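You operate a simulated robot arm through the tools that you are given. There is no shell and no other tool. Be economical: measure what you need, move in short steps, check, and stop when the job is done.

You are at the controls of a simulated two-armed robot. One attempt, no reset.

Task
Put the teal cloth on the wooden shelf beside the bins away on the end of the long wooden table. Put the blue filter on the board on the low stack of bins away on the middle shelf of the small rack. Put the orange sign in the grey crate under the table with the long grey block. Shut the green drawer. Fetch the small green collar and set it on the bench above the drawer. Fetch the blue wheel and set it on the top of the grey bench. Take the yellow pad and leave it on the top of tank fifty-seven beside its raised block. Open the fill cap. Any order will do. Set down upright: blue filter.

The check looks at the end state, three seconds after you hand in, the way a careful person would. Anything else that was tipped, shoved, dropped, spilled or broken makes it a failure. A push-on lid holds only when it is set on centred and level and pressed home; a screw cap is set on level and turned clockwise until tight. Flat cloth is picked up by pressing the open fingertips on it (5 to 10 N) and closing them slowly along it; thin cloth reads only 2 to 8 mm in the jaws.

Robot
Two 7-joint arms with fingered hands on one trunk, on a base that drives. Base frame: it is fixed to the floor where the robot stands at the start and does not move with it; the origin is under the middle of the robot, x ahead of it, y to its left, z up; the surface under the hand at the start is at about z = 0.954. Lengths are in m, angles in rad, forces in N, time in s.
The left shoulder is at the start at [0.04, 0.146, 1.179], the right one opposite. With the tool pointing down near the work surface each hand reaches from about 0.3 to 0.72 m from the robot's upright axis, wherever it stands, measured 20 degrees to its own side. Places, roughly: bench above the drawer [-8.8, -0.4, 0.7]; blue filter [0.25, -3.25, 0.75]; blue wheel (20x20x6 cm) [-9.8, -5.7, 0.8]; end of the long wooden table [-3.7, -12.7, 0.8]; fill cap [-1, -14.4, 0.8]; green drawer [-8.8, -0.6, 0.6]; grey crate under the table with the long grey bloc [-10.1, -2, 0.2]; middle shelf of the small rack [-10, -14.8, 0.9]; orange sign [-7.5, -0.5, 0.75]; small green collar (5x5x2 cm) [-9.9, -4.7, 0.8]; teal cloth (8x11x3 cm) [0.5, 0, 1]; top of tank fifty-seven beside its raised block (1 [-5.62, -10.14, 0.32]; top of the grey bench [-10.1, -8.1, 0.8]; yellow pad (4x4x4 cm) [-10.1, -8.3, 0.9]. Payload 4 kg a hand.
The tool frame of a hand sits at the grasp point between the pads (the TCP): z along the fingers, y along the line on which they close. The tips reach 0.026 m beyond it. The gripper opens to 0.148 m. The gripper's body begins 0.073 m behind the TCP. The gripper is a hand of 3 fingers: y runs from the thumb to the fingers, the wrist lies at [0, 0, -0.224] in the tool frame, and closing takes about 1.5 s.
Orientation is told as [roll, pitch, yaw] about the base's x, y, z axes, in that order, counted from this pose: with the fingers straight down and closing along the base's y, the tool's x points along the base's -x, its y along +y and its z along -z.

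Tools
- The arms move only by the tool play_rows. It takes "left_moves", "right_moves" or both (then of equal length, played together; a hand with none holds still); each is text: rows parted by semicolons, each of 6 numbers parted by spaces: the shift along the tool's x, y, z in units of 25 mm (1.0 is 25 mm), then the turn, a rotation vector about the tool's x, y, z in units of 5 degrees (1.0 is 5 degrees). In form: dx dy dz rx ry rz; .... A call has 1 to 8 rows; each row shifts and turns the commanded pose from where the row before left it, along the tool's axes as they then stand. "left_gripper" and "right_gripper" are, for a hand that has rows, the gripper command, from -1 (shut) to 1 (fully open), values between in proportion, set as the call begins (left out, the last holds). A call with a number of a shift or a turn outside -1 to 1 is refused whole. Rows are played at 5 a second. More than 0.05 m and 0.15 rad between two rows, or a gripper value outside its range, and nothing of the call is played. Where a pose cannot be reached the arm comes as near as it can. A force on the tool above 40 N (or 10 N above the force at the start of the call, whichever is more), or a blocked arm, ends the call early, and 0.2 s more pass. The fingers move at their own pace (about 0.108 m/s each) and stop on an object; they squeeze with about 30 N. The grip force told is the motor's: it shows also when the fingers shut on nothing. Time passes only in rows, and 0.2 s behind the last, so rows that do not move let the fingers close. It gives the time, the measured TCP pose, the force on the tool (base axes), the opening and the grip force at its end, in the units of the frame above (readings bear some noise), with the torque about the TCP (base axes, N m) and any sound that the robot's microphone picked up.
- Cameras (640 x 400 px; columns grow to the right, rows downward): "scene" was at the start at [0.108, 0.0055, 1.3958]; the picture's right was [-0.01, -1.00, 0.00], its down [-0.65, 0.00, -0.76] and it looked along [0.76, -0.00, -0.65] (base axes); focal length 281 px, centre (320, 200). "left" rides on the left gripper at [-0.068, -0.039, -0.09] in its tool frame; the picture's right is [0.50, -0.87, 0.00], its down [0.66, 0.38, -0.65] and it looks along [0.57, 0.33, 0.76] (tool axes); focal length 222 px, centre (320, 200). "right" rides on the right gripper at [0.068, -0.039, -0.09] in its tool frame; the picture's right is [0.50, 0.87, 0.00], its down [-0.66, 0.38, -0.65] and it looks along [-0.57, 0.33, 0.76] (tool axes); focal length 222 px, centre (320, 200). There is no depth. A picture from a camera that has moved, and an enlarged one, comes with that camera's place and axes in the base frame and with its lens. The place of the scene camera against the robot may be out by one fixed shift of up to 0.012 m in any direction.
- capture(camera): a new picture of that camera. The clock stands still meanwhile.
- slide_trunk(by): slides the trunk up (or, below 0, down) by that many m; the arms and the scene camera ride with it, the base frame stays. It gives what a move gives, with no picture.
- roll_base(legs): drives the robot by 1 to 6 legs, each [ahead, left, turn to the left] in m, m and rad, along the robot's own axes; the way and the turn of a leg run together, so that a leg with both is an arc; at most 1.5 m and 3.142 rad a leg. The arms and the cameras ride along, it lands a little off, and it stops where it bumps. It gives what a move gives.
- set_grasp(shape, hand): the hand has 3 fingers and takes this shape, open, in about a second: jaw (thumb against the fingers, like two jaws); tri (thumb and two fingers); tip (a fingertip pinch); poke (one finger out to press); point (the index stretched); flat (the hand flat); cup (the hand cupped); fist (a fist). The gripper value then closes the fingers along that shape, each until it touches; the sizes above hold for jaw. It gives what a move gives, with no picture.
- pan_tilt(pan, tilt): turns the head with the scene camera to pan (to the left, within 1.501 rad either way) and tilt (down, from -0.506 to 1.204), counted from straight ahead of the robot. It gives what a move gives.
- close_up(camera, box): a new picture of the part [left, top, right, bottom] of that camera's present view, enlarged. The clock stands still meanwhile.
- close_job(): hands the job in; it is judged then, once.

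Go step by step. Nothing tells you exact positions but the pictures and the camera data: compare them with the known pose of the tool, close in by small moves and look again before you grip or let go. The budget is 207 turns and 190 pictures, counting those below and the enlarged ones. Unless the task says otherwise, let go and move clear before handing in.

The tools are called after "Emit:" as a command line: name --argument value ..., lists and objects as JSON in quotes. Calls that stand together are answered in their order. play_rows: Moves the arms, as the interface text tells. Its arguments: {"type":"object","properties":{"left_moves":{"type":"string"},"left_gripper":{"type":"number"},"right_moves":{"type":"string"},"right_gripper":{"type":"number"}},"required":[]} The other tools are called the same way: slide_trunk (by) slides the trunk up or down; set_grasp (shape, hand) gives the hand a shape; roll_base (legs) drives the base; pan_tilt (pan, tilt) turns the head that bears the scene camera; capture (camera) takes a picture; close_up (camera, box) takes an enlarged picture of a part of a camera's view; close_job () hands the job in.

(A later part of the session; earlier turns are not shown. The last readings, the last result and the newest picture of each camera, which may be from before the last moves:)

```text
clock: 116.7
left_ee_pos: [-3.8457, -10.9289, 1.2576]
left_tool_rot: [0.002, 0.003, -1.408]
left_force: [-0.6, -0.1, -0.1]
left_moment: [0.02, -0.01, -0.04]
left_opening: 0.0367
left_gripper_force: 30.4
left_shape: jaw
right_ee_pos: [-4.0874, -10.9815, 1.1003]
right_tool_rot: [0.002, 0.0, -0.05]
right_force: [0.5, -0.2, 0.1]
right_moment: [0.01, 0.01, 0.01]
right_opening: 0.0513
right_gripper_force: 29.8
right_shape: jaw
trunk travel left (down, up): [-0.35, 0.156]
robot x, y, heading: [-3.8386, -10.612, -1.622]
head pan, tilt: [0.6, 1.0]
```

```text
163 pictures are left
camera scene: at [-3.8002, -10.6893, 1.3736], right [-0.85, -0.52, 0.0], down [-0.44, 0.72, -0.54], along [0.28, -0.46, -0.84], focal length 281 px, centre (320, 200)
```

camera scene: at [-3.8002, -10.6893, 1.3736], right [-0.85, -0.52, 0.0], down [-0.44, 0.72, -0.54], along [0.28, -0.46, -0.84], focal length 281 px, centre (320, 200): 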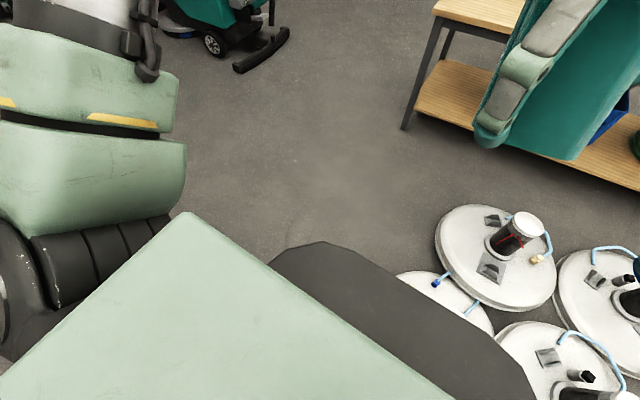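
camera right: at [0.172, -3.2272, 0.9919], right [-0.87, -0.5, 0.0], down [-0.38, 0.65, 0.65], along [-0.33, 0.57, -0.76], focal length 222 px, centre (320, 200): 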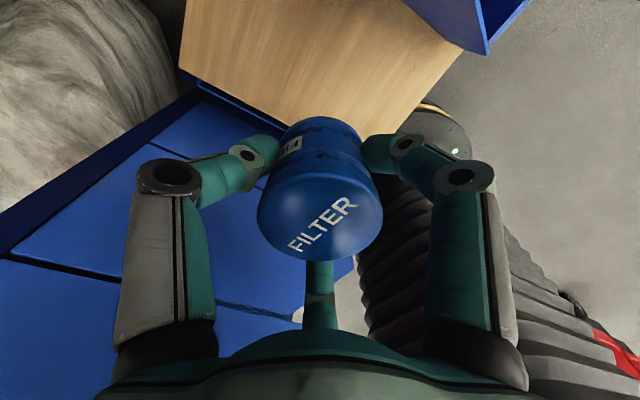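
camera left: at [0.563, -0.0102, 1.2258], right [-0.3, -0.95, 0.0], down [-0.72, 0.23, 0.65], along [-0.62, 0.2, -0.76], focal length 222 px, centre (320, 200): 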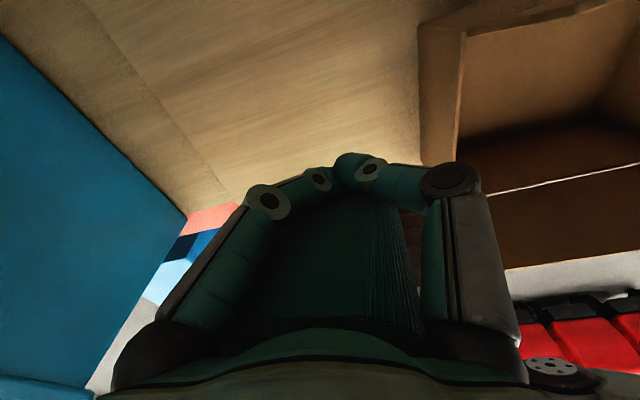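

The discs just touch my base. The table's near corner is at about (-3.5, -12.15). I go round on the left to reach its end from the east side.

Emit:
roll_base --legs '[[-0.1, 0, 0.05], [0, 0.55, 0], [0.85, 0, 0], [1.05, 0.35, 0], [0, 0, -1.57]]'

Emit:
pan_tilt --pan 0 --tilt 0.75

Emit:
capture --camera "scene"

```text
clock: 133.8
left_ee_pos: [-3.2777, -12.4206, 1.2565]
left_tool_rot: [0.002, 0.003, -2.946]
left_force: [-0.4, -0.3, -1.5]
left_moment: [-0.04, 0.0, -0.02]
left_opening: 0.0366
left_gripper_force: 29.7
left_shape: jaw
right_ee_pos: [-3.3373, -12.1801, 1.1018]
right_tool_rot: [0.002, -0.001, -1.59]
right_force: [0.5, -0.5, -1.5]
right_moment: [0.0, 0.02, 0.02]
right_opening: 0.0514
right_gripper_force: 29.8
right_shape: jaw
trunk travel left (down, up): [-0.35, 0.156]
robot x, y, heading: [-2.9652, -12.4154, 3.126]
head pan, tilt: [0.6, 1.0]
```

```text
clock: 134.8
left_ee_pos: [-3.277, -12.42, 1.2582]
left_tool_rot: [0.002, 0.001, -2.946]
left_force: [0.9, -0.3, -0.2]
left_moment: [0.01, -0.01, 0.01]
left_opening: 0.0366
left_gripper_force: 29.5
left_shape: jaw
right_ee_pos: [-3.3382, -12.1797, 1.1018]
right_tool_rot: [0.003, -0.001, -1.591]
right_force: [-0.3, -0.3, -0.7]
right_moment: [-0.03, -0.02, 0.03]
right_opening: 0.0514
right_gripper_force: 29.8
right_shape: jaw
trunk travel left (down, up): [-0.35, 0.156]
robot x, y, heading: [-2.9644, -12.412, 3.124]
head pan, tilt: [0.0, 0.75]
```

```text
162 pictures are left
camera scene: at [-3.0644, -12.4088, 1.3927], right [0.02, 1.0, 0.0], down [0.68, -0.01, -0.73], along [-0.73, 0.01, -0.68], focal length 281 px, centre (320, 200)
```

scene: 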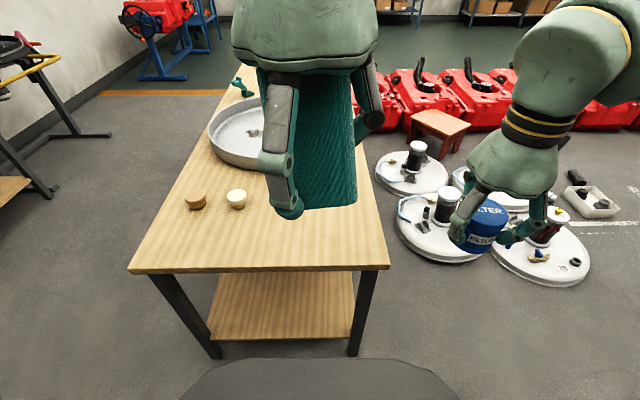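

The table end is clear on its near side; I place the cloth at about (-3.6, -12.48), away from the two discs and the tray. I move the left hand there.

Emit:
play_rows --left_moves "-1 0 0.8 0 0 0;-1 0 0.8 0 0 0;-1 0 0.8 0 0 0;-1 0 0.8 0 0 0;-1 0 0.8 0 0 0;-1 0 0.8 0 0 0;-1 0 0.8 0 0 0;-1 0 0.8 0 0 0"

Emit:
play_rows --left_moves "-1 0 1 0 0 0;-1 0 1 0 0 0;-1 0 1 0 0 0;-1 0 1 0 0 0;-1 0 1 0 0 0;-0.2 0 1 0 0 0;0 0 0 0 0 0"

Emit:
capture --camera "scene"

Emit:
capture --camera "left"

```text
clock: 136.6
left_ee_pos: [-3.4739, -12.4599, 1.0965]
left_tool_rot: [0.003, 0.001, -2.949]
left_force: [0.5, -0.1, -0.4]
left_moment: [0.03, -0.02, 0.01]
left_opening: 0.0362
left_gripper_force: 29.8
left_shape: jaw
right_ee_pos: [-3.3383, -12.1818, 1.0997]
right_tool_rot: [0.004, 0.0, -1.59]
right_force: [-0.4, 0.1, -0.7]
right_moment: [0.04, -0.01, -0.01]
right_opening: 0.0516
right_gripper_force: 30.1
right_shape: jaw
trunk travel left (down, up): [-0.35, 0.156]
robot x, y, heading: [-2.9637, -12.4192, 3.118]
head pan, tilt: [0.0, 0.75]
```

```text
clock: 138.2
left_ee_pos: [-3.6003, -12.4854, 0.945]
left_tool_rot: [0.002, 0.002, -2.948]
left_force: [-0.3, 0.0, 0.0]
left_moment: [0.03, 0.0, -0.02]
left_opening: 0.0364
left_gripper_force: 29.9
left_shape: jaw
right_ee_pos: [-3.3369, -12.1798, 1.1008]
right_tool_rot: [0.001, 0.0, -1.591]
right_force: [0.9, 0.1, 0.0]
right_moment: [-0.03, -0.04, -0.02]
right_opening: 0.0512
right_gripper_force: 30.2
right_shape: jaw
trunk travel left (down, up): [-0.35, 0.156]
robot x, y, heading: [-2.9621, -12.4176, 3.124]
head pan, tilt: [0.0, 0.75]
```

```text
161 pictures are left
camera scene: at [-3.0643, -12.4086, 1.3927], right [0.02, 1.0, 0.0], down [0.68, -0.01, -0.73], along [-0.73, 0.01, -0.68], focal length 281 px, centre (320, 200)
```

scene: 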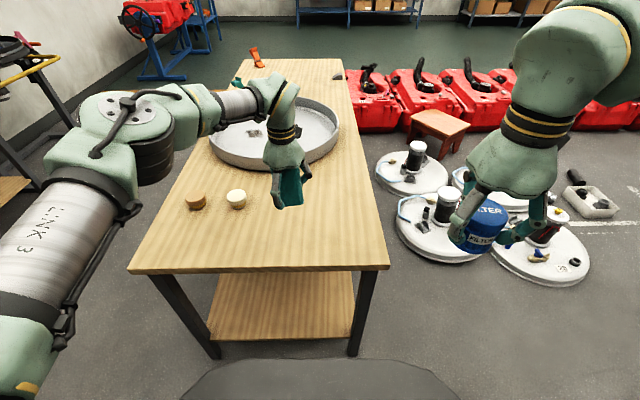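

```text
160 pictures are left
camera left: at [-3.6764, -12.4605, 1.0354], right [0.32, 0.95, 0.0], down [0.71, -0.24, 0.66], along [0.62, -0.21, -0.76], focal length 222 px, centre (320, 200)
```

left: 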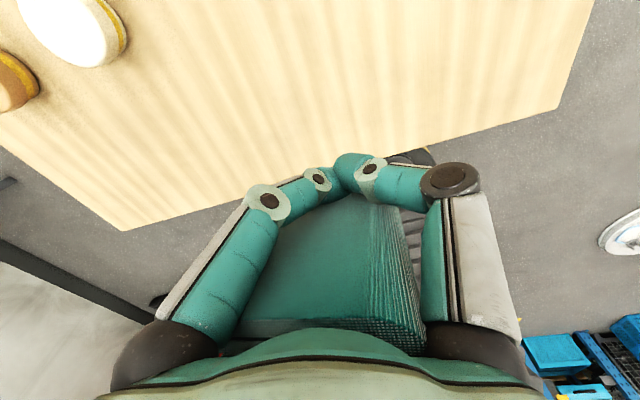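

I lower toward the table, feeling for contact.

Emit:
play_rows --left_moves "0 0 1 0 0 0;0 0 1 0 0 0;0 0 1 0 0 0;0 0 0.5 0 0 0;0 0 0 0 0 0"

Emit:
play_rows --left_moves "0 0 0.3 0 0 0;0 0 0.3 0 0 0;0 0 0 0 0 0"

Emit:
capture --camera "scene"

```text
clock: 139.4
left_ee_pos: [-3.6015, -12.4828, 0.8577]
left_tool_rot: [0.002, 0.003, -2.947]
left_force: [0.6, -1.1, -0.2]
left_moment: [0.04, 0.0, 0.0]
left_opening: 0.0363
left_gripper_force: 30.0
left_shape: jaw
right_ee_pos: [-3.337, -12.1799, 1.1008]
right_tool_rot: [0.002, -0.001, -1.59]
right_force: [0.2, -1.0, -0.5]
right_moment: [-0.03, -0.02, 0.0]
right_opening: 0.0514
right_gripper_force: 30.0
right_shape: jaw
trunk travel left (down, up): [-0.35, 0.156]
robot x, y, heading: [-2.9666, -12.4126, 3.118]
head pan, tilt: [0.0, 0.75]
```

```text
clock: 140.2
left_ee_pos: [-3.6015, -12.4848, 0.843]
left_tool_rot: [0.0, 0.001, -2.945]
left_force: [-0.2, 0.0, -0.7]
left_moment: [-0.01, -0.03, 0.01]
left_opening: 0.0364
left_gripper_force: 30.0
left_shape: jaw
right_ee_pos: [-3.3377, -12.1803, 1.0998]
right_tool_rot: [0.002, 0.0, -1.589]
right_force: [-0.8, 0.5, -0.7]
right_moment: [0.0, 0.0, -0.02]
right_opening: 0.0512
right_gripper_force: 30.2
right_shape: jaw
trunk travel left (down, up): [-0.35, 0.156]
robot x, y, heading: [-2.9626, -12.4147, 3.123]
head pan, tilt: [0.0, 0.75]
```

```text
159 pictures are left
camera scene: at [-3.0644, -12.4086, 1.3927], right [0.02, 1.0, 0.0], down [0.68, -0.01, -0.73], along [-0.73, 0.01, -0.68], focal length 281 px, centre (320, 200)
```

scene: 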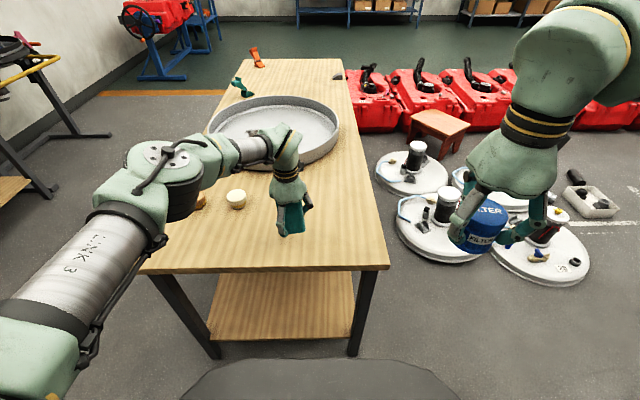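

No contact yet; I continue in small steps.

Emit:
play_rows --left_moves "0 0 0.3 0 0 0;0 0 0.3 0 0 0;0 0 0.3 0 0 0;0 0 0 0 0 0"

Emit:
play_rows --left_moves "0 0 0.2 0 0 0;0 0 0 0 0 0"

Emit:
capture --camera "scene"

```text
clock: 141.2
left_ee_pos: [-3.6008, -12.4836, 0.821]
left_tool_rot: [0.001, 0.001, -2.947]
left_force: [0.1, -0.3, -0.5]
left_moment: [-0.01, 0.01, 0.0]
left_opening: 0.0365
left_gripper_force: 30.0
left_shape: jaw
right_ee_pos: [-3.3377, -12.1801, 1.1009]
right_tool_rot: [0.001, 0.0, -1.591]
right_force: [0.2, -1.1, -0.2]
right_moment: [0.0, 0.03, 0.01]
right_opening: 0.0516
right_gripper_force: 29.6
right_shape: jaw
trunk travel left (down, up): [-0.35, 0.156]
robot x, y, heading: [-2.9638, -12.4182, 3.124]
head pan, tilt: [0.0, 0.75]
```

```text
clock: 141.8
left_ee_pos: [-3.6004, -12.4852, 0.8166]
left_tool_rot: [0.002, 0.002, -2.947]
left_force: [0.0, -0.9, -0.4]
left_moment: [0.03, -0.03, -0.04]
left_opening: 0.0362
left_gripper_force: 30.7
left_shape: jaw
right_ee_pos: [-3.3379, -12.1807, 1.1009]
right_tool_rot: [0.001, -0.001, -1.59]
right_force: [0.9, -0.4, -0.8]
right_moment: [-0.01, -0.01, 0.0]
right_opening: 0.0515
right_gripper_force: 30.1
right_shape: jaw
trunk travel left (down, up): [-0.35, 0.156]
robot x, y, heading: [-2.9651, -12.4129, 3.13]
head pan, tilt: [0.0, 0.75]
```

```text
158 pictures are left
camera scene: at [-3.0645, -12.4086, 1.3927], right [0.02, 1.0, 0.0], down [0.68, -0.01, -0.73], along [-0.73, 0.01, -0.68], focal length 281 px, centre (320, 200)
```

scene: 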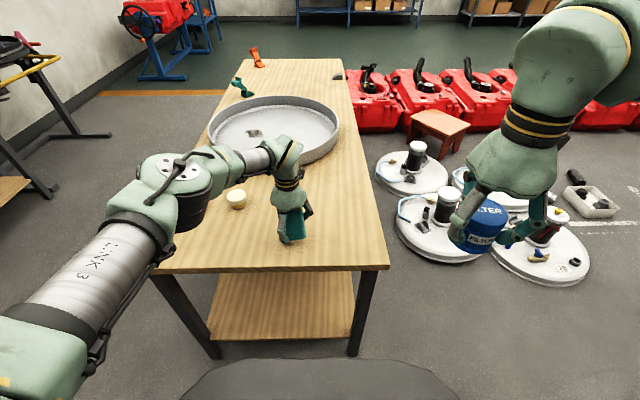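

Emit:
play_rows --left_moves "0 0 0.3 0 0 0;0 0 0.3 0 0 0;0 0 0 0 0 0"

Emit:
play_rows --left_moves "0 0 0.3 0 0 0;0 0 0.2 0 0 0;0 0 0 0 0 0"

Emit:
capture --camera "scene"

Emit:
capture --camera "left"

```text
clock: 142.6
left_ee_pos: [-3.6, -12.4846, 0.8033]
left_tool_rot: [0.002, 0.002, -2.945]
left_force: [-0.3, 0.3, -1.1]
left_moment: [0.0, 0.04, 0.0]
left_opening: 0.0362
left_gripper_force: 30.0
left_shape: jaw
right_ee_pos: [-3.3378, -12.1804, 1.101]
right_tool_rot: [0.003, 0.0, -1.59]
right_force: [0.4, 0.2, 0.3]
right_moment: [0.02, 0.03, 0.02]
right_opening: 0.0511
right_gripper_force: 30.0
right_shape: jaw
trunk travel left (down, up): [-0.35, 0.156]
robot x, y, heading: [-2.9628, -12.416, 3.124]
head pan, tilt: [0.0, 0.75]
```

```text
clock: 143.5
left_ee_pos: [-3.6029, -12.4829, 0.7974]
left_tool_rot: [-0.007, -0.006, -2.944]
left_force: [6.5, -0.3, 21.8]
left_moment: [-0.64, -0.67, 0.15]
left_opening: 0.0359
left_gripper_force: 29.9
left_shape: jaw
right_ee_pos: [-3.3363, -12.1797, 1.1019]
right_tool_rot: [0.002, 0.0, -1.589]
right_force: [0.2, 0.2, -0.7]
right_moment: [0.01, -0.01, -0.03]
right_opening: 0.0513
right_gripper_force: 30.2
right_shape: jaw
trunk travel left (down, up): [-0.35, 0.156]
robot x, y, heading: [-2.9655, -12.4184, 3.125]
head pan, tilt: [0.0, 0.75]
stopped in row 3 (left hand): the force on the tool passed its limit at 40 N (the readings are from after the stop); the commanded pose is now the measured one
```

```text
157 pictures are left
camera scene: at [-3.0623, -12.4088, 1.3928], right [0.02, 1.0, 0.0], down [0.68, -0.01, -0.73], along [-0.73, 0.01, -0.68], focal length 281 px, centre (320, 200)
```

scene: 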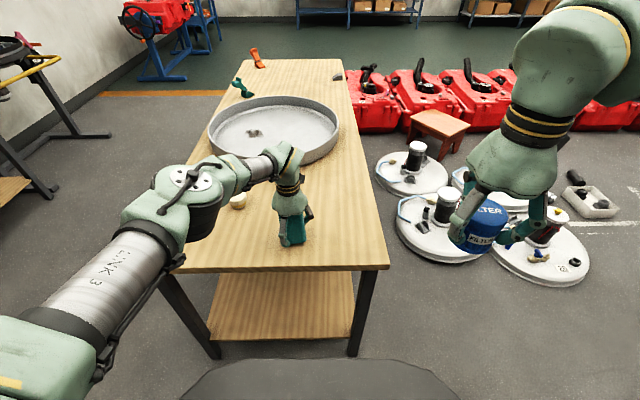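

```text
156 pictures are left
camera left: at [-3.6779, -12.4589, 0.8889], right [0.32, 0.95, 0.0], down [0.72, -0.24, 0.65], along [0.61, -0.21, -0.76], focal length 222 px, centre (320, 200)
```

left: 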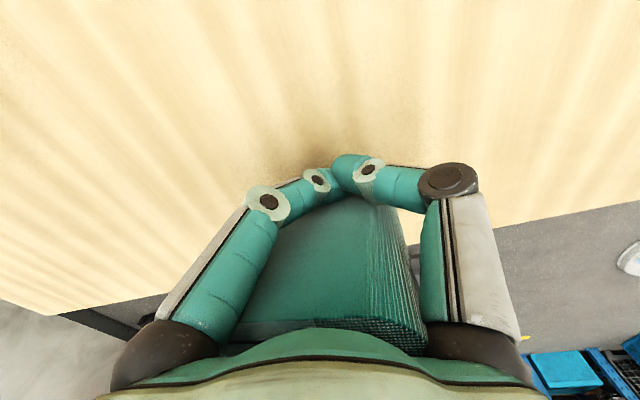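

The hand is on the table; I let go and rise.

Emit:
play_rows --left_moves "0 0 -0.1 0 0 0;0 0 0 0 0 0;0 0 0 0 0 0;0 0 0 0 0 0;0 0 0 0 0 0" --left_gripper 0.8

Emit:
play_rows --left_moves "0 0 -0.6 0 0 0;0 0 -1 0 0 0;0 0 -1 0 0 0;0 0 -1 0 0 0;0 0 -1 0 0 0;0 0 -1 0 0 0;0 0 -1 0 0 0;0 0 -1 0 0 0"

Emit:
play_rows --left_moves "0.7 0 -1 0 0 0;1 0 -1 0 0 0;1 0 -1 0 0 0;1 0 -1 0 0 0;1 0 -1 0 0 0;1 0 -1 0 0 0;1 0 -1 0 0 0;1 0 -1 0 0 0"

Emit:
capture --camera "scene"

```text
clock: 144.7
left_ee_pos: [-3.6033, -12.4834, 0.7969]
left_tool_rot: [-0.002, -0.006, -2.946]
left_force: [-0.2, 0.7, 0.8]
left_moment: [-0.06, -0.02, -0.02]
left_opening: 0.133
left_gripper_force: 0.2
left_shape: jaw
right_ee_pos: [-3.3372, -12.1796, 1.101]
right_tool_rot: [0.003, -0.001, -1.59]
right_force: [-0.3, 0.8, 0.3]
right_moment: [-0.03, -0.04, 0.0]
right_opening: 0.0514
right_gripper_force: 29.7
right_shape: jaw
trunk travel left (down, up): [-0.35, 0.156]
robot x, y, heading: [-2.966, -12.4183, 3.117]
head pan, tilt: [0.0, 0.75]
```

```text
clock: 146.5
left_ee_pos: [-3.6032, -12.4832, 0.9874]
left_tool_rot: [-0.003, -0.006, -2.947]
left_force: [0.7, 0.1, -0.2]
left_moment: [0.01, 0.03, 0.0]
left_opening: 0.1327
left_gripper_force: 0.0
left_shape: jaw
right_ee_pos: [-3.3369, -12.1791, 1.1015]
right_tool_rot: [0.0, 0.001, -1.59]
right_force: [0.2, -0.4, -0.4]
right_moment: [0.01, -0.03, 0.02]
right_opening: 0.0514
right_gripper_force: 29.9
right_shape: jaw
trunk travel left (down, up): [-0.35, 0.156]
robot x, y, heading: [-2.9695, -12.4203, 3.121]
head pan, tilt: [0.0, 0.75]
```

```text
clock: 148.3
left_ee_pos: [-3.4115, -12.444, 1.1865]
left_tool_rot: [-0.002, -0.006, -2.944]
left_force: [0.6, 0.3, -0.2]
left_moment: [0.0, 0.02, -0.01]
left_opening: 0.1331
left_gripper_force: 0.2
left_shape: jaw
right_ee_pos: [-3.3372, -12.1802, 1.1016]
right_tool_rot: [0.002, -0.001, -1.589]
right_force: [0.7, 0.2, -1.3]
right_moment: [-0.01, 0.03, 0.01]
right_opening: 0.051
right_gripper_force: 29.4
right_shape: jaw
trunk travel left (down, up): [-0.35, 0.156]
robot x, y, heading: [-2.9669, -12.4181, 3.124]
head pan, tilt: [0.0, 0.75]
```

```text
155 pictures are left
camera scene: at [-3.0632, -12.4083, 1.3928], right [0.02, 1.0, 0.0], down [0.68, -0.01, -0.73], along [-0.73, 0.01, -0.68], focal length 281 px, centre (320, 200)
```

scene: 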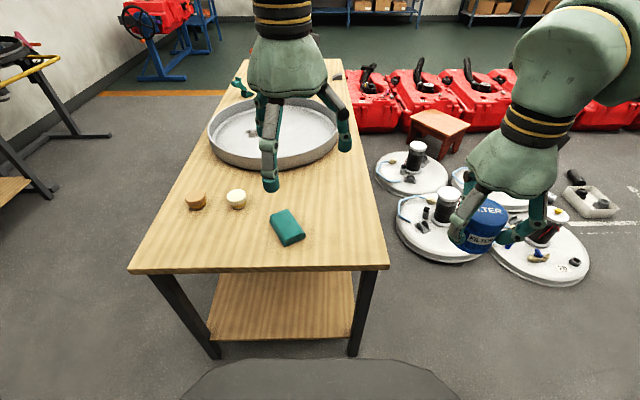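

The cloth lies on the table end. Next is the fill cap at about (-1, -14.4); I back off and turn to face that way.

Emit:
roll_base --legs '[[-0.25, 0, 0], [0, 0, 2.35]]'

Emit:
pan_tilt --pan 0 --tilt 0.4

Emit:
capture --camera "scene"

```text
clock: 155.7
left_ee_pos: [-2.3734, -12.718, 1.1849]
left_tool_rot: [-0.002, -0.005, -0.587]
left_force: [-0.8, -0.6, -0.2]
left_moment: [0.01, 0.0, 0.0]
left_opening: 0.1331
left_gripper_force: 0.1
left_shape: jaw
right_ee_pos: [-2.6146, -12.8531, 1.0995]
right_tool_rot: [0.002, -0.001, 0.768]
right_force: [-0.9, -0.6, -0.3]
right_moment: [-0.01, -0.02, 0.01]
right_opening: 0.0509
right_gripper_force: 29.8
right_shape: jaw
trunk travel left (down, up): [-0.35, 0.156]
robot x, y, heading: [-2.7114, -12.4213, -0.801]
head pan, tilt: [0.0, 0.75]
```

```text
clock: 156.5
left_ee_pos: [-2.3744, -12.719, 1.1845]
left_tool_rot: [-0.001, -0.007, -0.588]
left_force: [-0.2, -0.1, 0.8]
left_moment: [-0.02, -0.01, -0.04]
left_opening: 0.133
left_gripper_force: 0.1
left_shape: jaw
right_ee_pos: [-2.6148, -12.8524, 1.1014]
right_tool_rot: [0.002, 0.0, 0.767]
right_force: [-0.1, 0.3, -1.0]
right_moment: [-0.03, 0.02, 0.02]
right_opening: 0.0511
right_gripper_force: 30.0
right_shape: jaw
trunk travel left (down, up): [-0.35, 0.156]
robot x, y, heading: [-2.7105, -12.4237, -0.804]
head pan, tilt: [0.0, 0.4]
```

```text
154 pictures are left
camera scene: at [-2.63, -12.4969, 1.4238], right [-0.72, -0.69, 0.0], down [-0.27, 0.28, -0.92], along [0.64, -0.66, -0.39], focal length 281 px, centre (320, 200)
```

scene: 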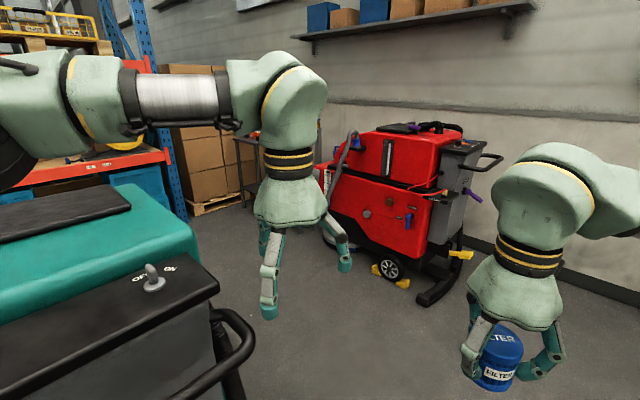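

Emit:
close_up --camera "scene" --box '[300, 100, 520, 320]'

Emit:
pan_tilt --pan 0.7 --tilt 0.7

Emit:
capture --camera "scene"

```text
1.82 times, centred on (410, 210) of scene
camera zoom: at [-2.63, -12.4969, 1.4238], right [-0.72, -0.69, 0.0], down [-0.27, 0.28, -0.92], along [0.64, -0.66, -0.39], focal length 510 px, centre (156, 182)
```

zoom: 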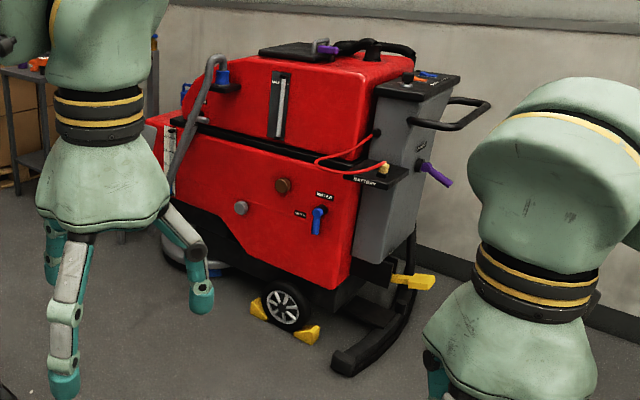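

```text
clock: 157.6
left_ee_pos: [-2.3729, -12.7181, 1.1841]
left_tool_rot: [-0.001, -0.004, -0.588]
left_force: [-0.6, 0.4, 0.1]
left_moment: [0.0, 0.04, -0.03]
left_opening: 0.1333
left_gripper_force: 0.0
left_shape: jaw
right_ee_pos: [-2.6133, -12.8525, 1.1009]
right_tool_rot: [0.003, 0.0, 0.767]
right_force: [0.7, -0.6, 0.0]
right_moment: [0.05, 0.02, 0.03]
right_opening: 0.0509
right_gripper_force: 29.9
right_shape: jaw
trunk travel left (down, up): [-0.35, 0.156]
robot x, y, heading: [-2.7119, -12.4193, -0.811]
head pan, tilt: [0.7, 0.7]
```

```text
152 pictures are left
camera scene: at [-2.6098, -12.4391, 1.397], right [-0.11, -0.99, 0.0], down [-0.64, 0.07, -0.77], along [0.76, -0.08, -0.64], focal length 281 px, centre (320, 200)
```

scene: 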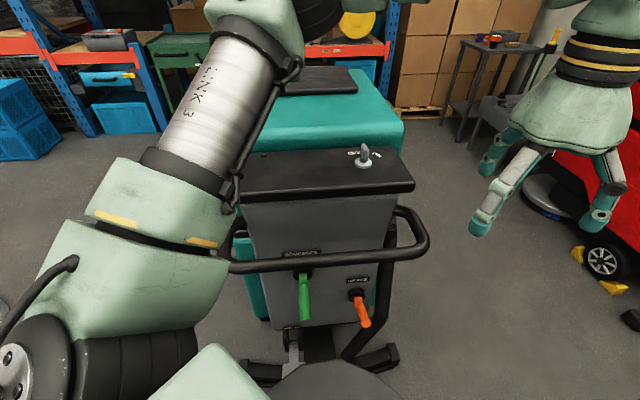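

The red machine by the wall likely bears the fill cap (a blue cap on top of it). I raise the trunk and drive down beside it, clear of the green machine.

Emit:
slide_trunk --by 0.12

Emit:
roll_base --legs '[[0.62, -0.76, 0], [0, 0, -0.77]]'

Emit:
pan_tilt --pan 0.7 --tilt 0.6

Emit:
capture --camera "scene"

Emit:
pan_tilt --pan 1.45 --tilt 0.7

Emit:
capture --camera "scene"

```text
clock: 159.1
left_ee_pos: [-2.3733, -12.7186, 1.3065]
left_tool_rot: [-0.002, -0.006, -0.587]
left_force: [0.7, -0.9, -0.6]
left_moment: [-0.01, 0.05, 0.02]
left_opening: 0.1332
left_gripper_force: 0.1
left_shape: jaw
right_ee_pos: [-2.6148, -12.8529, 1.2216]
right_tool_rot: [0.002, 0.001, 0.768]
right_force: [0.8, -0.4, -1.4]
right_moment: [0.03, -0.01, -0.01]
right_opening: 0.0509
right_gripper_force: 29.4
right_shape: jaw
trunk travel left (down, up): [-0.47, 0.036]
robot x, y, heading: [-2.7102, -12.4215, -0.804]
head pan, tilt: [0.7, 0.7]
```

```text
clock: 166.3
left_ee_pos: [-2.8081, -13.8536, 1.3062]
left_tool_rot: [-0.005, -0.004, -1.38]
left_force: [0.6, 0.2, 0.2]
left_moment: [-0.01, 0.01, 0.01]
left_opening: 0.1329
left_gripper_force: 0.1
left_shape: jaw
right_ee_pos: [-3.0733, -13.7773, 1.2223]
right_tool_rot: [0.001, -0.002, -0.024]
right_force: [-0.6, 0.3, 0.5]
right_moment: [-0.05, -0.01, 0.03]
right_opening: 0.0508
right_gripper_force: 30.5
right_shape: jaw
trunk travel left (down, up): [-0.47, 0.036]
robot x, y, heading: [-2.8389, -13.4026, -1.601]
head pan, tilt: [0.7, 0.7]
```

```text
clock: 166.9
left_ee_pos: [-2.8086, -13.8529, 1.3065]
left_tool_rot: [-0.002, -0.005, -1.38]
left_force: [0.8, 0.8, -0.4]
left_moment: [0.0, 0.0, 0.02]
left_opening: 0.1332
left_gripper_force: 0.0
left_shape: jaw
right_ee_pos: [-3.0742, -13.7757, 1.2225]
right_tool_rot: [0.002, 0.001, -0.025]
right_force: [0.3, 0.9, -0.9]
right_moment: [-0.02, 0.01, -0.03]
right_opening: 0.0508
right_gripper_force: 29.9
right_shape: jaw
trunk travel left (down, up): [-0.47, 0.036]
robot x, y, heading: [-2.8337, -13.4042, -1.59]
head pan, tilt: [0.7, 0.6]
```

```text
151 pictures are left
camera scene: at [-2.7773, -13.4875, 1.5268], right [-0.78, -0.62, 0.0], down [-0.35, 0.44, -0.82], along [0.51, -0.64, -0.57], focal length 281 px, centre (320, 200)
```

scene: 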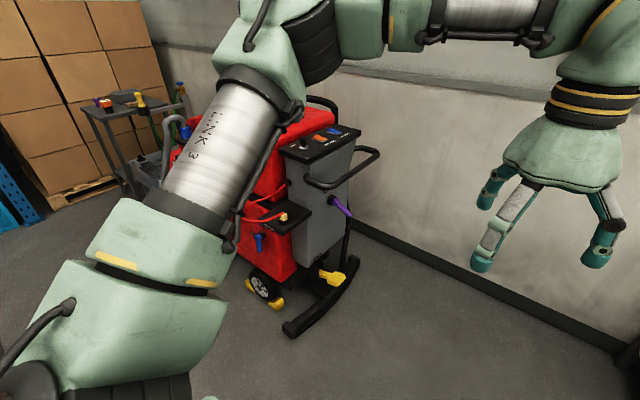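

```text
clock: 168.1
left_ee_pos: [-2.8091, -13.8543, 1.3057]
left_tool_rot: [-0.001, -0.005, -1.38]
left_force: [0.3, 1.1, -0.5]
left_moment: [0.02, -0.01, -0.02]
left_opening: 0.1332
left_gripper_force: 0.1
left_shape: jaw
right_ee_pos: [-3.0748, -13.7769, 1.2231]
right_tool_rot: [0.002, 0.0, -0.024]
right_force: [0.9, -0.6, -0.8]
right_moment: [0.02, -0.02, 0.01]
right_opening: 0.0506
right_gripper_force: 29.6
right_shape: jaw
trunk travel left (down, up): [-0.47, 0.036]
robot x, y, heading: [-2.8339, -13.4055, -1.596]
head pan, tilt: [1.45, 0.7]
```

```text
150 pictures are left
camera scene: at [-2.7484, -13.4309, 1.5182], right [-0.15, -0.99, 0.0], down [-0.64, 0.09, -0.77], along [0.76, -0.11, -0.64], focal length 281 px, centre (320, 200)
```

scene: 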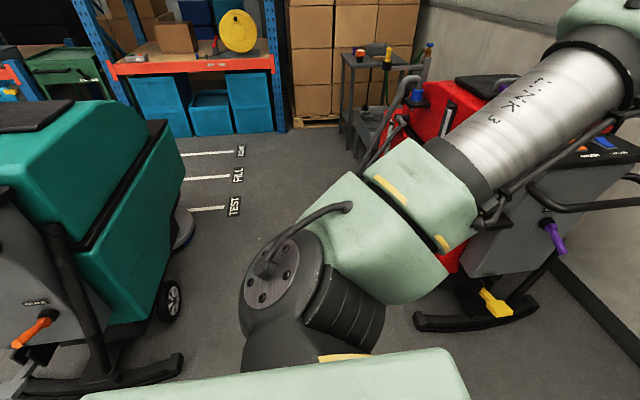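

The gap between the two machines is about 1.35 m, so I slide left along it toward the far end of the red machine.

Emit:
roll_base --legs '[[0, 1.4, 0.02]]'

Emit:
pan_tilt --pan 0.2 --tilt 0.85

Emit:
capture --camera "scene"

```text
clock: 175.1
left_ee_pos: [-1.4031, -13.888, 1.3062]
left_tool_rot: [0.001, -0.007, -1.378]
left_force: [-0.7, 0.1, 0.5]
left_moment: [0.0, 0.0, 0.03]
left_opening: 0.1332
left_gripper_force: 0.0
left_shape: jaw
right_ee_pos: [-1.6686, -13.8112, 1.2225]
right_tool_rot: [0.001, -0.001, -0.021]
right_force: [0.4, -0.2, -1.3]
right_moment: [0.01, 0.02, 0.02]
right_opening: 0.0509
right_gripper_force: 29.9
right_shape: jaw
trunk travel left (down, up): [-0.47, 0.036]
robot x, y, heading: [-1.4292, -13.439, -1.595]
head pan, tilt: [1.45, 0.7]
```

```text
clock: 176.5
left_ee_pos: [-1.402, -13.8874, 1.3066]
left_tool_rot: [-0.003, -0.005, -1.378]
left_force: [0.5, 0.1, -0.8]
left_moment: [-0.02, -0.02, 0.05]
left_opening: 0.1331
left_gripper_force: 0.1
left_shape: jaw
right_ee_pos: [-1.6684, -13.8099, 1.2218]
right_tool_rot: [0.003, -0.001, -0.021]
right_force: [0.1, 0.2, -0.6]
right_moment: [0.0, -0.04, 0.0]
right_opening: 0.0509
right_gripper_force: 30.1
right_shape: jaw
trunk travel left (down, up): [-0.47, 0.036]
robot x, y, heading: [-1.4314, -13.4373, -1.589]
head pan, tilt: [0.201, 0.85]
```

```text
149 pictures are left
camera scene: at [-1.4135, -13.5294, 1.5059], right [-0.98, -0.18, 0.0], down [-0.13, 0.74, -0.66], along [0.12, -0.65, -0.75], focal length 281 px, centre (320, 200)
```

scene: 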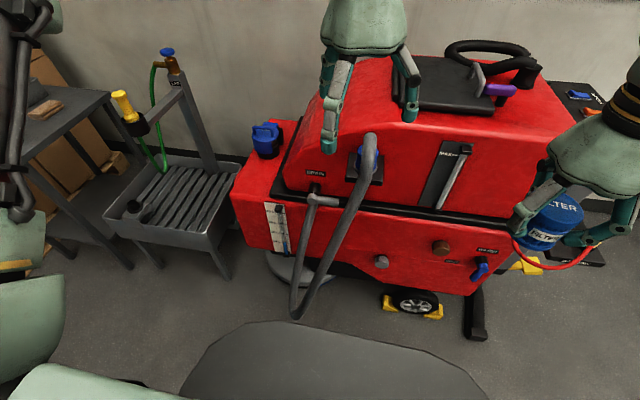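

Emit:
close_up --camera "scene" --box '[230, 90, 400, 220]'

```text
3.08 times, centred on (315, 155) of scene
camera zoom: at [-1.4135, -13.5294, 1.5059], right [-0.98, -0.18, 0.0], down [-0.13, 0.74, -0.66], along [0.12, -0.65, -0.75], focal length 864 px, centre (335, 338)
```

zoom: 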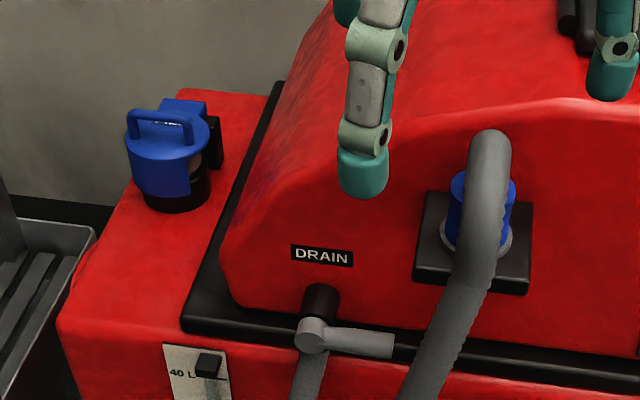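

The fill cap is the blue hinged lid with a handle at about (-1.02, -14.42, 0.8). A hose loop sticks out near x -1.26, so I slide left past it for a better angle.

Emit:
roll_base --legs '[[0, 0.58, 0], [0.12, 0, -0.3]]'

Emit:
pan_tilt --pan 0.1 --tilt 0.85

Emit:
capture --camera "scene"

Emit:
close_up --camera "scene" --box '[280, 100, 440, 220]'

```text
clock: 180.8
left_ee_pos: [-0.9697, -14.0074, 1.3065]
left_tool_rot: [-0.004, -0.005, -1.675]
left_force: [0.1, -0.3, -0.5]
left_moment: [-0.04, 0.0, 0.02]
left_opening: 0.1331
left_gripper_force: 0.0
left_shape: jaw
right_ee_pos: [-1.2013, -13.8572, 1.2235]
right_tool_rot: [0.001, 0.001, -0.319]
right_force: [0.0, 0.3, -0.8]
right_moment: [-0.03, 0.03, -0.01]
right_opening: 0.0509
right_gripper_force: 29.1
right_shape: jaw
trunk travel left (down, up): [-0.47, 0.036]
robot x, y, heading: [-0.8658, -13.5716, -1.895]
head pan, tilt: [0.201, 0.85]
```

```text
clock: 181.4
left_ee_pos: [-0.9706, -14.0091, 1.3058]
left_tool_rot: [-0.004, -0.005, -1.675]
left_force: [-0.5, 0.4, -0.1]
left_moment: [0.0, 0.0, -0.02]
left_opening: 0.1331
left_gripper_force: 0.0
left_shape: jaw
right_ee_pos: [-1.202, -13.8579, 1.222]
right_tool_rot: [0.003, 0.001, -0.32]
right_force: [-0.3, 0.0, -0.9]
right_moment: [0.0, -0.02, 0.0]
right_opening: 0.0509
right_gripper_force: 30.2
right_shape: jaw
trunk travel left (down, up): [-0.47, 0.036]
robot x, y, heading: [-0.8664, -13.5699, -1.895]
head pan, tilt: [0.099, 0.85]
```

```text
147 pictures are left
camera scene: at [-0.8861, -13.6606, 1.506], right [-0.98, 0.22, 0.0], down [0.16, 0.73, -0.66], along [-0.14, -0.64, -0.75], focal length 281 px, centre (320, 200)
```

scene: 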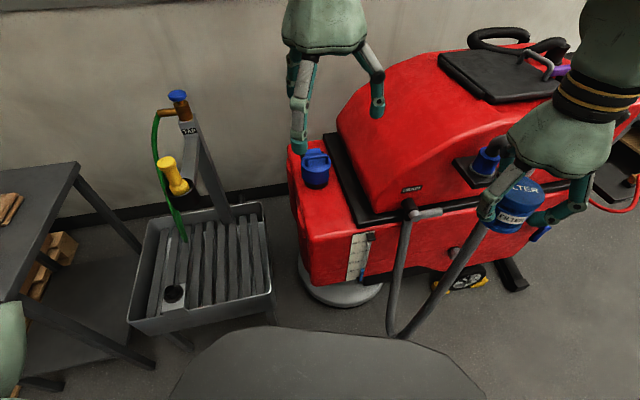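

```text
3.33 times, centred on (360, 160) of scene
camera zoom: at [-0.8861, -13.6606, 1.506], right [-0.98, 0.22, 0.0], down [0.16, 0.73, -0.66], along [-0.14, -0.64, -0.75], focal length 936 px, centre (187, 333)
```

zoom: 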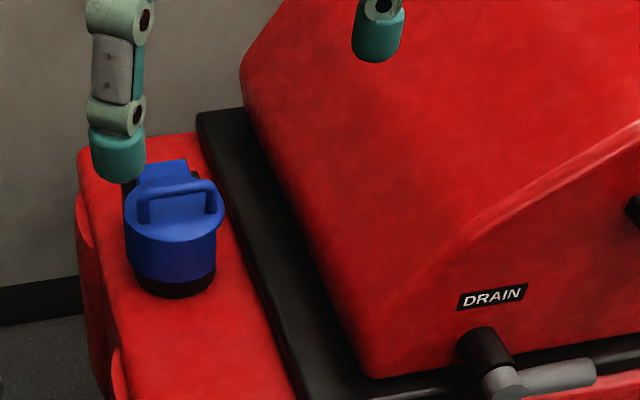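

The cap has a bail handle on top and its hinge on the wall side, so I want a single finger under the handle to lift it. I move the left hand forward, shape it to poke, tilt it forward and look.

Emit:
play_rows --left_moves "-1 0 0 0 0 0;-1 0 0 0 0 0;-1 0 0 0 0 0;-1 0 0 0 0 0;-1 0 0 0 0 0;-1 0 0 0 0 0;0 0 0 0 0 0"

Emit:
play_rows --left_moves "0 0 0 0 -1 0;0 0 0 0 -1 0;0 0 0 0 -1 0;0 0 0 0 -1 0;0 0 0 0 -1 0;0 0 0 0 -1 0;0 0 0 0 -1 0;0 0 0 0 -1 0"

Emit:
play_rows --left_moves "0 0 0 0 -1 0;0 0 0 0 -1 0;0 0 0 0 -1 0;0 0 0 0 -1 0;0 0 0 0 -1 0;0 0 0 0 0 0;0 0 0 0 0 0"

Emit:
set_grasp --hand "left" --shape "poke"

Emit:
capture --camera "scene"

Emit:
capture --camera "left"

```text
clock: 183.0
left_ee_pos: [-0.9876, -14.1581, 1.3064]
left_tool_rot: [-0.003, -0.006, -1.677]
left_force: [0.0, 0.5, 0.1]
left_moment: [0.01, -0.03, -0.02]
left_opening: 0.133
left_gripper_force: 0.1
left_shape: jaw
right_ee_pos: [-1.2032, -13.8579, 1.2221]
right_tool_rot: [0.002, -0.002, -0.319]
right_force: [-0.3, 0.0, -0.7]
right_moment: [-0.03, 0.02, -0.01]
right_opening: 0.051
right_gripper_force: 30.1
right_shape: jaw
trunk travel left (down, up): [-0.47, 0.036]
robot x, y, heading: [-0.8682, -13.5714, -1.89]
head pan, tilt: [0.099, 0.85]
```

```text
clock: 184.8
left_ee_pos: [-0.9878, -14.1586, 1.3069]
left_tool_rot: [-0.003, -0.705, -1.673]
left_force: [0.6, 0.2, 0.4]
left_moment: [0.01, -0.02, 0.01]
left_opening: 0.1331
left_gripper_force: 0.0
left_shape: jaw
right_ee_pos: [-1.2028, -13.8581, 1.2218]
right_tool_rot: [0.001, 0.0, -0.32]
right_force: [-0.3, -0.3, -1.2]
right_moment: [-0.02, -0.02, -0.01]
right_opening: 0.0509
right_gripper_force: 30.0
right_shape: jaw
trunk travel left (down, up): [-0.47, 0.036]
robot x, y, heading: [-0.8675, -13.5728, -1.889]
head pan, tilt: [0.099, 0.85]
```

```text
clock: 186.4
left_ee_pos: [-0.9877, -14.1586, 1.307]
left_tool_rot: [-0.008, -1.141, -1.671]
left_force: [0.7, 0.0, 1.0]
left_moment: [0.01, -0.03, 0.02]
left_opening: 0.1329
left_gripper_force: 0.0
left_shape: jaw
right_ee_pos: [-1.203, -13.8586, 1.2226]
right_tool_rot: [0.001, 0.0, -0.32]
right_force: [-0.1, 0.6, -0.8]
right_moment: [0.0, -0.01, 0.01]
right_opening: 0.0509
right_gripper_force: 30.1
right_shape: jaw
trunk travel left (down, up): [-0.47, 0.036]
robot x, y, heading: [-0.8676, -13.5697, -1.891]
head pan, tilt: [0.099, 0.85]
```

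```text
clock: 187.3
left_ee_pos: [-0.9872, -14.1578, 1.3067]
left_tool_rot: [-0.007, -1.14, -1.67]
left_force: [0.1, 0.9, 0.5]
left_moment: [0.01, 0.0, 0.0]
left_opening: 0.0
left_gripper_force: 0.1
left_shape: poke
right_ee_pos: [-1.2042, -13.857, 1.2228]
right_tool_rot: [0.002, 0.0, -0.319]
right_force: [-0.3, 0.7, -0.4]
right_moment: [-0.01, 0.01, 0.02]
right_opening: 0.0512
right_gripper_force: 30.2
right_shape: jaw
trunk travel left (down, up): [-0.47, 0.036]
robot x, y, heading: [-0.8684, -13.5725, -1.895]
head pan, tilt: [0.099, 0.85]
```

```text
145 pictures are left
camera scene: at [-0.887, -13.661, 1.5059], right [-0.98, 0.22, 0.0], down [0.16, 0.73, -0.66], along [-0.14, -0.64, -0.75], focal length 281 px, centre (320, 200)
```

scene: 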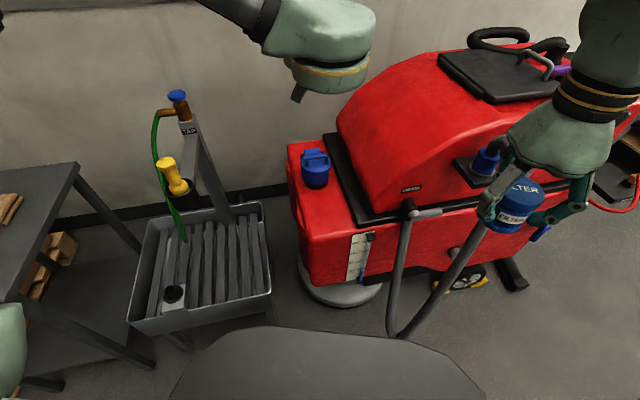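

```text
144 pictures are left
camera left: at [-1.0218, -14.1011, 1.4061], right [-0.84, 0.3, -0.45], down [0.47, 0.82, -0.32], along [0.28, -0.48, -0.83], focal length 222 px, centre (320, 200)
```

left: 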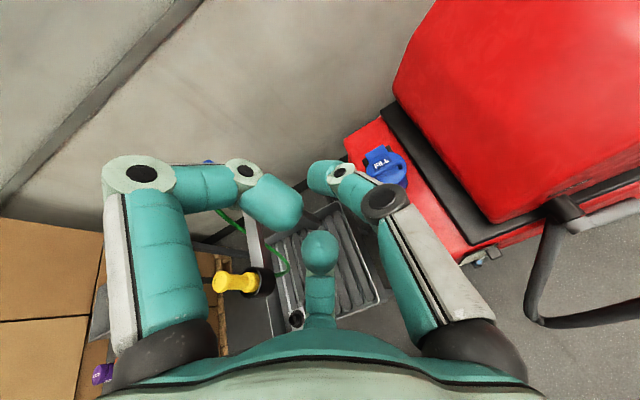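

Emit:
set_grasp --hand "left" --shape "point"

Emit:
capture --camera "left"

Emit:
pan_tilt --pan 0.15 --tilt 0.4

Emit:
capture --camera "scene"

```text
clock: 188.2
left_ee_pos: [-0.9883, -14.1587, 1.3065]
left_tool_rot: [-0.007, -1.141, -1.671]
left_force: [0.6, 0.1, 0.3]
left_moment: [0.01, -0.02, -0.01]
left_opening: 0.1423
left_gripper_force: 0.1
left_shape: point
right_ee_pos: [-1.2029, -13.8575, 1.2212]
right_tool_rot: [0.002, -0.001, -0.32]
right_force: [-0.3, 0.5, -1.0]
right_moment: [-0.03, 0.03, -0.01]
right_opening: 0.0508
right_gripper_force: 29.9
right_shape: jaw
trunk travel left (down, up): [-0.47, 0.036]
robot x, y, heading: [-0.8686, -13.5679, -1.893]
head pan, tilt: [0.099, 0.85]
```

```text
143 pictures are left
camera left: at [-1.0217, -14.1011, 1.4061], right [-0.84, 0.3, -0.45], down [0.47, 0.82, -0.32], along [0.28, -0.48, -0.83], focal length 222 px, centre (320, 200)
```

left: 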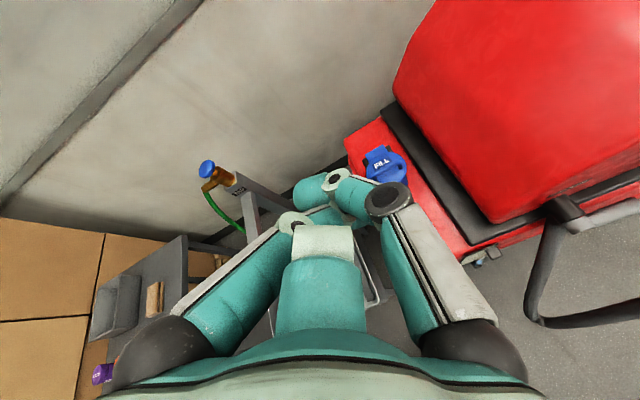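

```text
clock: 189.1
left_ee_pos: [-0.9878, -14.1579, 1.3057]
left_tool_rot: [-0.008, -1.139, -1.67]
left_force: [0.1, 0.0, 0.1]
left_moment: [0.0, -0.01, 0.01]
left_opening: 0.142
left_gripper_force: 0.0
left_shape: point
right_ee_pos: [-1.2035, -13.8575, 1.2222]
right_tool_rot: [0.003, 0.0, -0.32]
right_force: [-0.1, 0.4, -0.1]
right_moment: [0.01, 0.02, -0.02]
right_opening: 0.0508
right_gripper_force: 30.1
right_shape: jaw
trunk travel left (down, up): [-0.47, 0.036]
robot x, y, heading: [-0.8689, -13.5707, -1.894]
head pan, tilt: [0.15, 0.4]
```

```text
142 pictures are left
camera scene: at [-0.8855, -13.676, 1.545], right [-0.99, 0.17, 0.0], down [0.07, 0.38, -0.92], along [-0.16, -0.91, -0.39], focal length 281 px, centre (320, 200)
```

scene: 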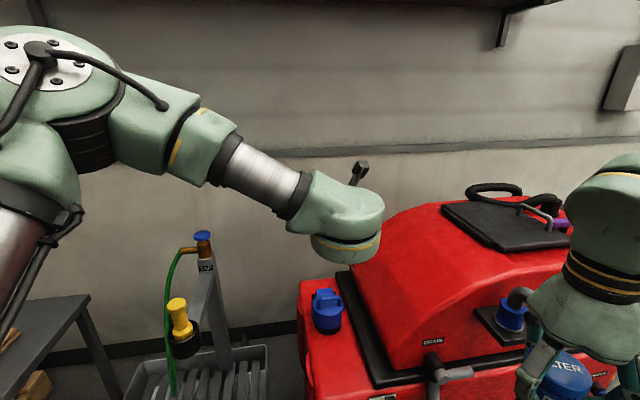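

I will instead use the jaw shape with the thumb turned downward, so that the thumb goes under the handle bar. I roll the hand 90 degrees about its axis.

Emit:
set_grasp --hand "left" --shape "jaw"

Emit:
play_rows --left_moves "0 0 0 0 0 1;0 0 0 0 0 1;0 0 0 0 0 1;0 0 0 0 0 1;0 0 0 0 0 1;0 0 0 0 0 1;0 0 0 0 0 1;0 0 0 0 0 1" --left_gripper 0

Emit:
play_rows --left_moves "0 0 0 0 0 1;0 0 0 0 0 1;0 0 0 0 0 1;0 0 0 0 0 1;0 0 0 0 0 1;0 0 0 0 0 1;0 0 0 0 0 1;0 0 0 0 0 1"

Emit:
play_rows --left_moves "0 0 0 0 0 1;0 0 0 0 0 1;0 0 0 0 0 0;0 0 0 0 0 0"

Emit:
capture --camera "scene"

Emit:
capture --camera "left"

```text
clock: 190.0
left_ee_pos: [-0.9872, -14.1581, 1.308]
left_tool_rot: [-0.009, -1.14, -1.67]
left_force: [0.2, 0.9, -0.5]
left_moment: [-0.03, -0.01, 0.01]
left_opening: 0.148
left_gripper_force: 0.1
left_shape: jaw
right_ee_pos: [-1.2029, -13.8581, 1.2224]
right_tool_rot: [0.001, 0.0, -0.321]
right_force: [0.6, -0.3, -1.0]
right_moment: [-0.01, 0.0, -0.01]
right_opening: 0.051
right_gripper_force: 29.6
right_shape: jaw
trunk travel left (down, up): [-0.47, 0.036]
robot x, y, heading: [-0.8688, -13.5705, -1.894]
head pan, tilt: [0.15, 0.4]
```

```text
clock: 191.8
left_ee_pos: [-0.9882, -14.1593, 1.3079]
left_tool_rot: [0.949, -0.77, -2.783]
left_force: [0.1, 0.4, -0.7]
left_moment: [0.0, 0.03, -0.03]
left_opening: 0.0746
left_gripper_force: 0.1
left_shape: jaw
right_ee_pos: [-1.2019, -13.8574, 1.2229]
right_tool_rot: [0.002, -0.001, -0.32]
right_force: [0.7, -0.4, 0.1]
right_moment: [-0.01, -0.01, -0.01]
right_opening: 0.051
right_gripper_force: 29.8
right_shape: jaw
trunk travel left (down, up): [-0.47, 0.036]
robot x, y, heading: [-0.8697, -13.5727, -1.896]
head pan, tilt: [0.15, 0.4]
```

```text
clock: 193.6
left_ee_pos: [-0.9883, -14.1575, 1.3079]
left_tool_rot: [1.134, -0.161, 3.11]
left_force: [-0.5, 0.2, 0.8]
left_moment: [0.0, 0.0, 0.03]
left_opening: 0.0747
left_gripper_force: 0.0
left_shape: jaw
right_ee_pos: [-1.2026, -13.859, 1.2229]
right_tool_rot: [0.002, -0.002, -0.32]
right_force: [0.2, -0.3, 0.1]
right_moment: [0.02, -0.01, -0.02]
right_opening: 0.0508
right_gripper_force: 30.0
right_shape: jaw
trunk travel left (down, up): [-0.47, 0.036]
robot x, y, heading: [-0.8657, -13.5739, -1.893]
head pan, tilt: [0.15, 0.4]
```

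```text
clock: 194.6
left_ee_pos: [-0.9874, -14.1587, 1.3074]
left_tool_rot: [1.139, -0.002, 3.036]
left_force: [-0.1, 0.1, 0.2]
left_moment: [-0.01, 0.02, 0.02]
left_opening: 0.0744
left_gripper_force: 0.1
left_shape: jaw
right_ee_pos: [-1.203, -13.8573, 1.2213]
right_tool_rot: [0.003, -0.001, -0.319]
right_force: [-0.1, -0.6, -0.1]
right_moment: [0.01, -0.02, -0.02]
right_opening: 0.0509
right_gripper_force: 29.8
right_shape: jaw
trunk travel left (down, up): [-0.47, 0.036]
robot x, y, heading: [-0.8663, -13.5683, -1.891]
head pan, tilt: [0.15, 0.4]
```

```text
141 pictures are left
camera scene: at [-0.8855, -13.6762, 1.5451], right [-0.99, 0.17, 0.0], down [0.07, 0.38, -0.92], along [-0.16, -0.91, -0.39], focal length 281 px, centre (320, 200)
```

scene: 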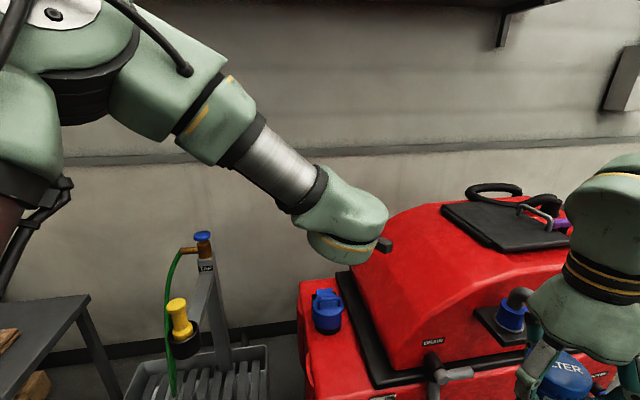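

```text
140 pictures are left
camera left: at [-1.0459, -14.0537, 1.3096], right [0.53, 0.31, -0.79], down [0.7, 0.36, 0.62], along [0.48, -0.88, -0.02], focal length 222 px, centre (320, 200)
```

left: 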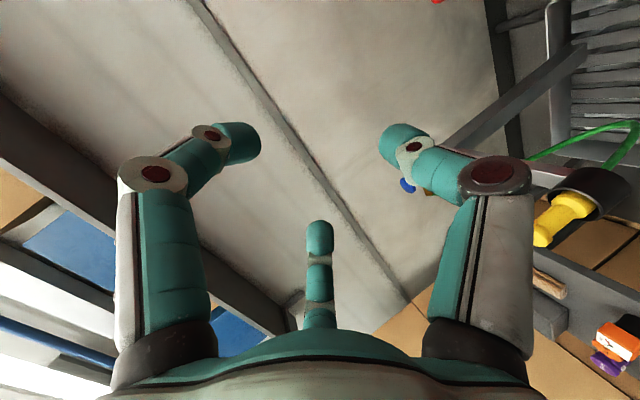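

Emit:
close_up --camera "scene" --box '[280, 270, 376, 350]'

```text
5.00 times, centred on (328, 310) of scene
camera zoom: at [-0.8855, -13.6762, 1.5451], right [-0.99, 0.17, 0.0], down [0.07, 0.38, -0.92], along [-0.16, -0.91, -0.39], focal length 1403 px, centre (280, -350)
```

zoom: 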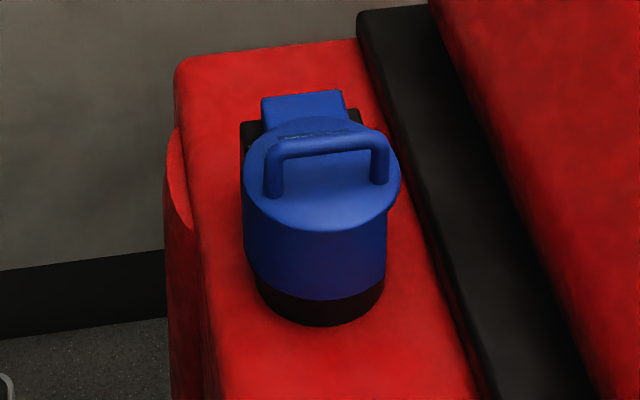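

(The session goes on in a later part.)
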